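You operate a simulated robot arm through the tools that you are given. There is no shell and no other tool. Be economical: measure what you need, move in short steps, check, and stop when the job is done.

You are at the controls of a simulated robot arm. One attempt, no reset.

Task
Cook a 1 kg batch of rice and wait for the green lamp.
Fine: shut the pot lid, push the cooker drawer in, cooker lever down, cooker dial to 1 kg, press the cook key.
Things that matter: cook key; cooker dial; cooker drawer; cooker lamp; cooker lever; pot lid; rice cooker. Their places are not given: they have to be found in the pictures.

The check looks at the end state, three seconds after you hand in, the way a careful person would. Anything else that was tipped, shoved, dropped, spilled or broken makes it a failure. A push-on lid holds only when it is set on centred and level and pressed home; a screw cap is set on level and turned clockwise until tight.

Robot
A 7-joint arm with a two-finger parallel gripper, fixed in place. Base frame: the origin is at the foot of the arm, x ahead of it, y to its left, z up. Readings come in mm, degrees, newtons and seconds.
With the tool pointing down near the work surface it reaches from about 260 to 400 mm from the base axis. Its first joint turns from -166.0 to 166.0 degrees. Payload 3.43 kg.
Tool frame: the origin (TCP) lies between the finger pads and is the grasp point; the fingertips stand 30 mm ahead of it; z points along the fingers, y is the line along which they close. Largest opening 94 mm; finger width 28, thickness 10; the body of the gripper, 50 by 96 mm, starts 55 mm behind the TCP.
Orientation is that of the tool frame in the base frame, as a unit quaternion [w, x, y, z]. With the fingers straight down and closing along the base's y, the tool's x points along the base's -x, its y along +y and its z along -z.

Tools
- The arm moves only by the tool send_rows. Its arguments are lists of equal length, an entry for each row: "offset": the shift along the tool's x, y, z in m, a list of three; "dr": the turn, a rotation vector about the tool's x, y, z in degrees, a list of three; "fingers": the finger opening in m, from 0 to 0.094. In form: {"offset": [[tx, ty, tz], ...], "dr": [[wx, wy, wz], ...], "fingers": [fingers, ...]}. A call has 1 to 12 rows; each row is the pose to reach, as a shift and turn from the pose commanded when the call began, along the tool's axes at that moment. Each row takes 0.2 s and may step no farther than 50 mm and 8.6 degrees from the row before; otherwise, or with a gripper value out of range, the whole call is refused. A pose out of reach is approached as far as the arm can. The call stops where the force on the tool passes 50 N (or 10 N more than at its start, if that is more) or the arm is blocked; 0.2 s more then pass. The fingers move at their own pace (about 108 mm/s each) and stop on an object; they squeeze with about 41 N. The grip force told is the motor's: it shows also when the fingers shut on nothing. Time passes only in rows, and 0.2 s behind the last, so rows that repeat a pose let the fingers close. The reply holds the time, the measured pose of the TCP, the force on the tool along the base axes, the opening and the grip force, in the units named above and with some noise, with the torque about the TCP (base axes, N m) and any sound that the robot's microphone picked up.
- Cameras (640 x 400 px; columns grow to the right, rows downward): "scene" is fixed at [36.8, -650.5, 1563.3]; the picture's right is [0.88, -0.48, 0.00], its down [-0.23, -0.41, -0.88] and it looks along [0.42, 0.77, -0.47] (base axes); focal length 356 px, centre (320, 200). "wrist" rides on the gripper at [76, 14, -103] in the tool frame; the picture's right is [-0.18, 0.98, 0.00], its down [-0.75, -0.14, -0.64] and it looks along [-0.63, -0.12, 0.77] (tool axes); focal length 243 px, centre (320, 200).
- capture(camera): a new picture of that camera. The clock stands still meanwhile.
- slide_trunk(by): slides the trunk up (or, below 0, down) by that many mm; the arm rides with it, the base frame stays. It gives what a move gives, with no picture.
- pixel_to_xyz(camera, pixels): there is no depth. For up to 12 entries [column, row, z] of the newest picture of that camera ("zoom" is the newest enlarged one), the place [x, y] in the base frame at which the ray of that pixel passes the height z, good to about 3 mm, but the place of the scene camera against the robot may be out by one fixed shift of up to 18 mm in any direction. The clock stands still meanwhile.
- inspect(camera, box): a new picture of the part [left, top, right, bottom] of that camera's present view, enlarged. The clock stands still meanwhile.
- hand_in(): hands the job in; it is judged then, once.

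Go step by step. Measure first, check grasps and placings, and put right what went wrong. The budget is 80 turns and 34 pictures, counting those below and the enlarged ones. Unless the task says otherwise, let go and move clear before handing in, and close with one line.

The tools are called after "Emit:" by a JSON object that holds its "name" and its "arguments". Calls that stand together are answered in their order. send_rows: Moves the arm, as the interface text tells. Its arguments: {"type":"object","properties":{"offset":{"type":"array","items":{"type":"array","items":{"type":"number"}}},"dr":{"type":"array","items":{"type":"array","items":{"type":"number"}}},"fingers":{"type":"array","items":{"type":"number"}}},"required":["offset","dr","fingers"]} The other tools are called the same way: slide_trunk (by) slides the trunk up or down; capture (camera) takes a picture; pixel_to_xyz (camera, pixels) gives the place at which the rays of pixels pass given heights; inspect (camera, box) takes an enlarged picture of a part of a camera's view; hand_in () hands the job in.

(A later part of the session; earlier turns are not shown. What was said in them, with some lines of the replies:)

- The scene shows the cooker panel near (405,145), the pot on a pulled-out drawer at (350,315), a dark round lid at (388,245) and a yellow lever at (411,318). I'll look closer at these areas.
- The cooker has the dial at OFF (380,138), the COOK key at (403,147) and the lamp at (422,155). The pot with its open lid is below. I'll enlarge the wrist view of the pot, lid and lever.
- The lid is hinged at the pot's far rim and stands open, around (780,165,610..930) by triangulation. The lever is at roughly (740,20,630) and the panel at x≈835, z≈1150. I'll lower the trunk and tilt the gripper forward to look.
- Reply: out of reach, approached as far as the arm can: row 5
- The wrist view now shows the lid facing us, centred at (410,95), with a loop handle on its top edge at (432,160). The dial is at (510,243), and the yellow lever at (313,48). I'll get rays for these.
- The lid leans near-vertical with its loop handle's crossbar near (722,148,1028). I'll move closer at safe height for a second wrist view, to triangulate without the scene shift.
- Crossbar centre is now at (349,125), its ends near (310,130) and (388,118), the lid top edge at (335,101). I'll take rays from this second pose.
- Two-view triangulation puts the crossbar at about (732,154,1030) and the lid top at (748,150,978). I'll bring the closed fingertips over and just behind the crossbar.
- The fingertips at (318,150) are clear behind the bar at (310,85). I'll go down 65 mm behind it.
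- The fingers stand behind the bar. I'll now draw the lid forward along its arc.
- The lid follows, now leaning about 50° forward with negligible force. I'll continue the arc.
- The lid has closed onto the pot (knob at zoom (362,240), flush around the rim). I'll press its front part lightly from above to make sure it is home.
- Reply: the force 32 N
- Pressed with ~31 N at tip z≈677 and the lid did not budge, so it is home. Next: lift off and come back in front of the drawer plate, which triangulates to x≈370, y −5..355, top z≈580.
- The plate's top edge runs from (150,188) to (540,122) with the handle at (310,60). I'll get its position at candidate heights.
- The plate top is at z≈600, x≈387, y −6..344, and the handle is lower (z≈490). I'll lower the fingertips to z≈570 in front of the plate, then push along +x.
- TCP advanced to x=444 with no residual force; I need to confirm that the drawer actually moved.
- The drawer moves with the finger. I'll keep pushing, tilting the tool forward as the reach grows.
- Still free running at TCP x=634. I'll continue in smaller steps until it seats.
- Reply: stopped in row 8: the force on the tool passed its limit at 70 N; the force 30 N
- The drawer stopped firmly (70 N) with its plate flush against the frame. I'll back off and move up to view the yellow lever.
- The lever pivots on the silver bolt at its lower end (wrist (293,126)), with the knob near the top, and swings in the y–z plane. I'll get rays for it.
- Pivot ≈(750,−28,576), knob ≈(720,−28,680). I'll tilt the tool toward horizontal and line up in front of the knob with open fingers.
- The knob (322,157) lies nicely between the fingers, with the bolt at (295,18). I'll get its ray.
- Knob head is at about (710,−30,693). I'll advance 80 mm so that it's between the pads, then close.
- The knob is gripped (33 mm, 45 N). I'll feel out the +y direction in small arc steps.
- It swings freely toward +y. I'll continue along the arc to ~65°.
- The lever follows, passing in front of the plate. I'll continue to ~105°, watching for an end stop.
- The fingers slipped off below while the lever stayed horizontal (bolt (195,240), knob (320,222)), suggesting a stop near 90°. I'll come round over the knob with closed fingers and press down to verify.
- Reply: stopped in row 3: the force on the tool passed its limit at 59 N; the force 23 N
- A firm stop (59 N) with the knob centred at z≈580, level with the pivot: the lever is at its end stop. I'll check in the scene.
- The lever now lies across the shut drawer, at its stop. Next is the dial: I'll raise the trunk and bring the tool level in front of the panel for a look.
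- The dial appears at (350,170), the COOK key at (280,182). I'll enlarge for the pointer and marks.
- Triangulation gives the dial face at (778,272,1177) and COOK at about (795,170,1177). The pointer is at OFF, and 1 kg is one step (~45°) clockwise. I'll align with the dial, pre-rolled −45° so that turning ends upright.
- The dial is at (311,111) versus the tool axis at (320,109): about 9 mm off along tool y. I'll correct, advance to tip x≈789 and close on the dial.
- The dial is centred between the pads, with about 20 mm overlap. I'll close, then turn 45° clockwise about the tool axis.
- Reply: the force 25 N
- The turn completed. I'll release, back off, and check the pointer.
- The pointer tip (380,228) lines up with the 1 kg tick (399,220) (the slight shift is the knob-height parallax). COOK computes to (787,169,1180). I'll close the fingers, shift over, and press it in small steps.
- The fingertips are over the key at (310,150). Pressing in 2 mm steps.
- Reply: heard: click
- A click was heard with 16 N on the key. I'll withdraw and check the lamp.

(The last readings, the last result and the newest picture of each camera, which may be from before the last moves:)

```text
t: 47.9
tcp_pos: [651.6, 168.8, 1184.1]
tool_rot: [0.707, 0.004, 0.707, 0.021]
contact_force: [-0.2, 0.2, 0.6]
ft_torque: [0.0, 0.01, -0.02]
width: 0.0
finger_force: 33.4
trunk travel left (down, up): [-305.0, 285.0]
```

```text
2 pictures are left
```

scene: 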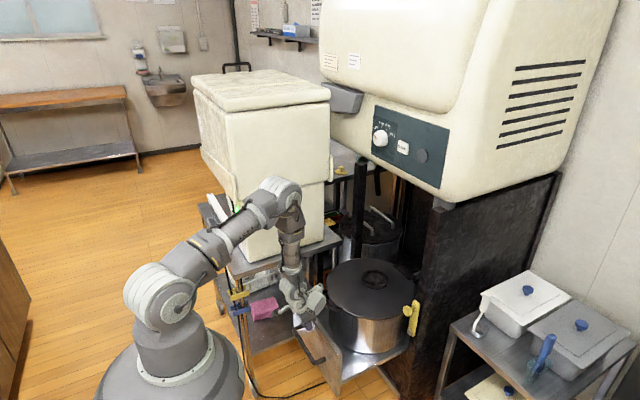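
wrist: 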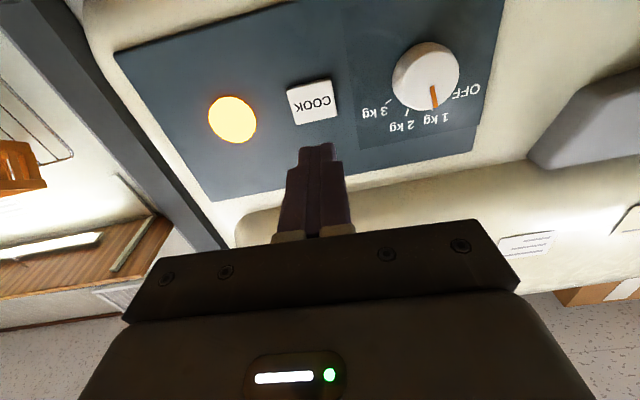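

The lamp at (232,119) is amber, so it's cooking. I'll let time pass holding still and listen for a sound.

Emit:
{"name": "send_rows", "arguments": {"offset": [[0, 0, 0], [0, 0, 0], [0, 0, 0], [0, 0, 0], [0, 0, 0], [0, 0, 0], [0, 0, 0], [0, 0, 0], [0, 0, 0], [0, 0, 0], [0, 0, 0], [0, 0, 0]], "dr": [[0, 0, 0], [0, 0, 0], [0, 0, 0], [0, 0, 0], [0, 0, 0], [0, 0, 0], [0, 0, 0], [0, 0, 0], [0, 0, 0], [0, 0, 0], [0, 0, 0], [0, 0, 0]], "fingers": [0, 0, 0, 0, 0, 0, 0, 0, 0, 0, 0, 0]}}

Emit:
{"name": "send_rows", "arguments": {"offset": [[0, 0, 0], [0, 0, 0], [0, 0, 0], [0, 0, 0], [0, 0, 0], [0, 0, 0], [0, 0, 0], [0, 0, 0], [0, 0, 0], [0, 0, 0], [0, 0, 0], [0, 0, 0]], "dr": [[0, 0, 0], [0, 0, 0], [0, 0, 0], [0, 0, 0], [0, 0, 0], [0, 0, 0], [0, 0, 0], [0, 0, 0], [0, 0, 0], [0, 0, 0], [0, 0, 0], [0, 0, 0]], "fingers": [0, 0, 0, 0, 0, 0, 0, 0, 0, 0, 0, 0]}}

Emit:
{"name": "send_rows", "arguments": {"offset": [[0, 0, 0], [0, 0, 0], [0, 0, 0], [0, 0, 0], [0, 0, 0], [0, 0, 0], [0, 0, 0], [0, 0, 0], [0, 0, 0], [0, 0, 0], [0, 0, 0], [0, 0, 0]], "dr": [[0, 0, 0], [0, 0, 0], [0, 0, 0], [0, 0, 0], [0, 0, 0], [0, 0, 0], [0, 0, 0], [0, 0, 0], [0, 0, 0], [0, 0, 0], [0, 0, 0], [0, 0, 0]], "fingers": [0, 0, 0, 0, 0, 0, 0, 0, 0, 0, 0, 0]}}

Emit:
{"name": "send_rows", "arguments": {"offset": [[0, 0, 0], [0, 0, 0], [0, 0, 0], [0, 0, 0], [0, 0, 0], [0, 0, 0], [0, 0, 0], [0, 0, 0], [0, 0, 0], [0, 0, 0], [0, 0, 0], [0, 0, 0]], "dr": [[0, 0, 0], [0, 0, 0], [0, 0, 0], [0, 0, 0], [0, 0, 0], [0, 0, 0], [0, 0, 0], [0, 0, 0], [0, 0, 0], [0, 0, 0], [0, 0, 0], [0, 0, 0]], "fingers": [0, 0, 0, 0, 0, 0, 0, 0, 0, 0, 0, 0]}}

```text
t: 50.5
tcp_pos: [652.2, 168.1, 1184.2]
tool_rot: [0.707, 0.004, 0.707, 0.021]
contact_force: [-0.1, 0.1, 0.7]
ft_torque: [0.0, -0.01, 0.01]
width: 0.0
finger_force: 33.3
trunk travel left (down, up): [-305.0, 285.0]
```

```text
t: 53.1
tcp_pos: [652.6, 169.8, 1183.5]
tool_rot: [0.707, 0.005, 0.707, 0.021]
contact_force: [0.1, -0.3, -0.2]
ft_torque: [-0.01, 0.02, -0.02]
width: 0.0
finger_force: 33.0
trunk travel left (down, up): [-305.0, 285.0]
```

```text
t: 55.7
tcp_pos: [652.2, 168.2, 1184.2]
tool_rot: [0.707, 0.005, 0.707, 0.021]
contact_force: [0.3, 0.1, -0.1]
ft_torque: [0.04, 0.03, -0.01]
width: 0.0
finger_force: 33.0
trunk travel left (down, up): [-305.0, 285.0]
```

```text
t: 58.3
tcp_pos: [652.8, 169.8, 1183.3]
tool_rot: [0.707, 0.004, 0.707, 0.022]
contact_force: [-0.1, -0.3, -0.3]
ft_torque: [-0.01, 0.01, 0.0]
width: 0.1
finger_force: 33.2
trunk travel left (down, up): [-305.0, 285.0]
```

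No sound yet at 12 s after the press. I'll wait a bit more, then look.

Emit:
{"name": "send_rows", "arguments": {"offset": [[0, 0, 0], [0, 0, 0], [0, 0, 0], [0, 0, 0], [0, 0, 0], [0, 0, 0], [0, 0, 0], [0, 0, 0], [0, 0, 0], [0, 0, 0], [0, 0, 0], [0, 0, 0]], "dr": [[0, 0, 0], [0, 0, 0], [0, 0, 0], [0, 0, 0], [0, 0, 0], [0, 0, 0], [0, 0, 0], [0, 0, 0], [0, 0, 0], [0, 0, 0], [0, 0, 0], [0, 0, 0]], "fingers": [0, 0, 0, 0, 0, 0, 0, 0, 0, 0, 0, 0]}}

Emit:
{"name": "send_rows", "arguments": {"offset": [[0, 0, 0], [0, 0, 0], [0, 0, 0], [0, 0, 0], [0, 0, 0], [0, 0, 0], [0, 0, 0], [0, 0, 0], [0, 0, 0], [0, 0, 0], [0, 0, 0], [0, 0, 0]], "dr": [[0, 0, 0], [0, 0, 0], [0, 0, 0], [0, 0, 0], [0, 0, 0], [0, 0, 0], [0, 0, 0], [0, 0, 0], [0, 0, 0], [0, 0, 0], [0, 0, 0], [0, 0, 0]], "fingers": [0, 0, 0, 0, 0, 0, 0, 0, 0, 0, 0, 0]}}

Emit:
{"name": "send_rows", "arguments": {"offset": [[0, 0, 0], [0, 0, 0], [0, 0, 0], [0, 0, 0], [0, 0, 0], [0, 0, 0], [0, 0, 0], [0, 0, 0], [0, 0, 0], [0, 0, 0], [0, 0, 0], [0, 0, 0]], "dr": [[0, 0, 0], [0, 0, 0], [0, 0, 0], [0, 0, 0], [0, 0, 0], [0, 0, 0], [0, 0, 0], [0, 0, 0], [0, 0, 0], [0, 0, 0], [0, 0, 0], [0, 0, 0]], "fingers": [0, 0, 0, 0, 0, 0, 0, 0, 0, 0, 0, 0]}}

Emit:
{"name": "capture", "arguments": {"camera": "wrist"}}

```text
t: 60.9
tcp_pos: [652.4, 169.4, 1182.8]
tool_rot: [0.707, 0.005, 0.707, 0.021]
contact_force: [-0.4, 0.9, -0.2]
ft_torque: [0.01, -0.02, 0.01]
width: 0.0
finger_force: 32.7
trunk travel left (down, up): [-305.0, 285.0]
```

```text
t: 63.5
tcp_pos: [652.4, 168.8, 1184.0]
tool_rot: [0.707, 0.005, 0.707, 0.021]
contact_force: [0.7, 1.3, -0.6]
ft_torque: [0.02, 0.01, -0.03]
width: 0.0
finger_force: 32.7
trunk travel left (down, up): [-305.0, 285.0]
```

```text
t: 66.1
tcp_pos: [653.2, 170.0, 1183.0]
tool_rot: [0.707, 0.005, 0.707, 0.021]
contact_force: [-0.5, 0.7, 0.6]
ft_torque: [-0.03, 0.02, -0.01]
width: 0.0
finger_force: 33.0
trunk travel left (down, up): [-305.0, 285.0]
```

```text
1 pictures are left
```

wrist: 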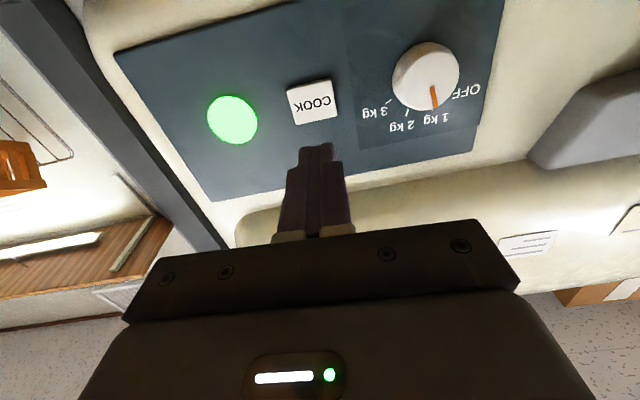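

The lamp at (232,119) is now green, the dial points at 1 kg, and the gripper is clear of everything. Handing in.

Emit:
{"name": "hand_in", "arguments": {}}

```text
The job is handed in.
```

The rice batch is cooked: I shut the lid, pushed the drawer in, put the lever down to its stop, set the dial to 1 kg and pressed the cook key. The lamp turned green before I handed in.
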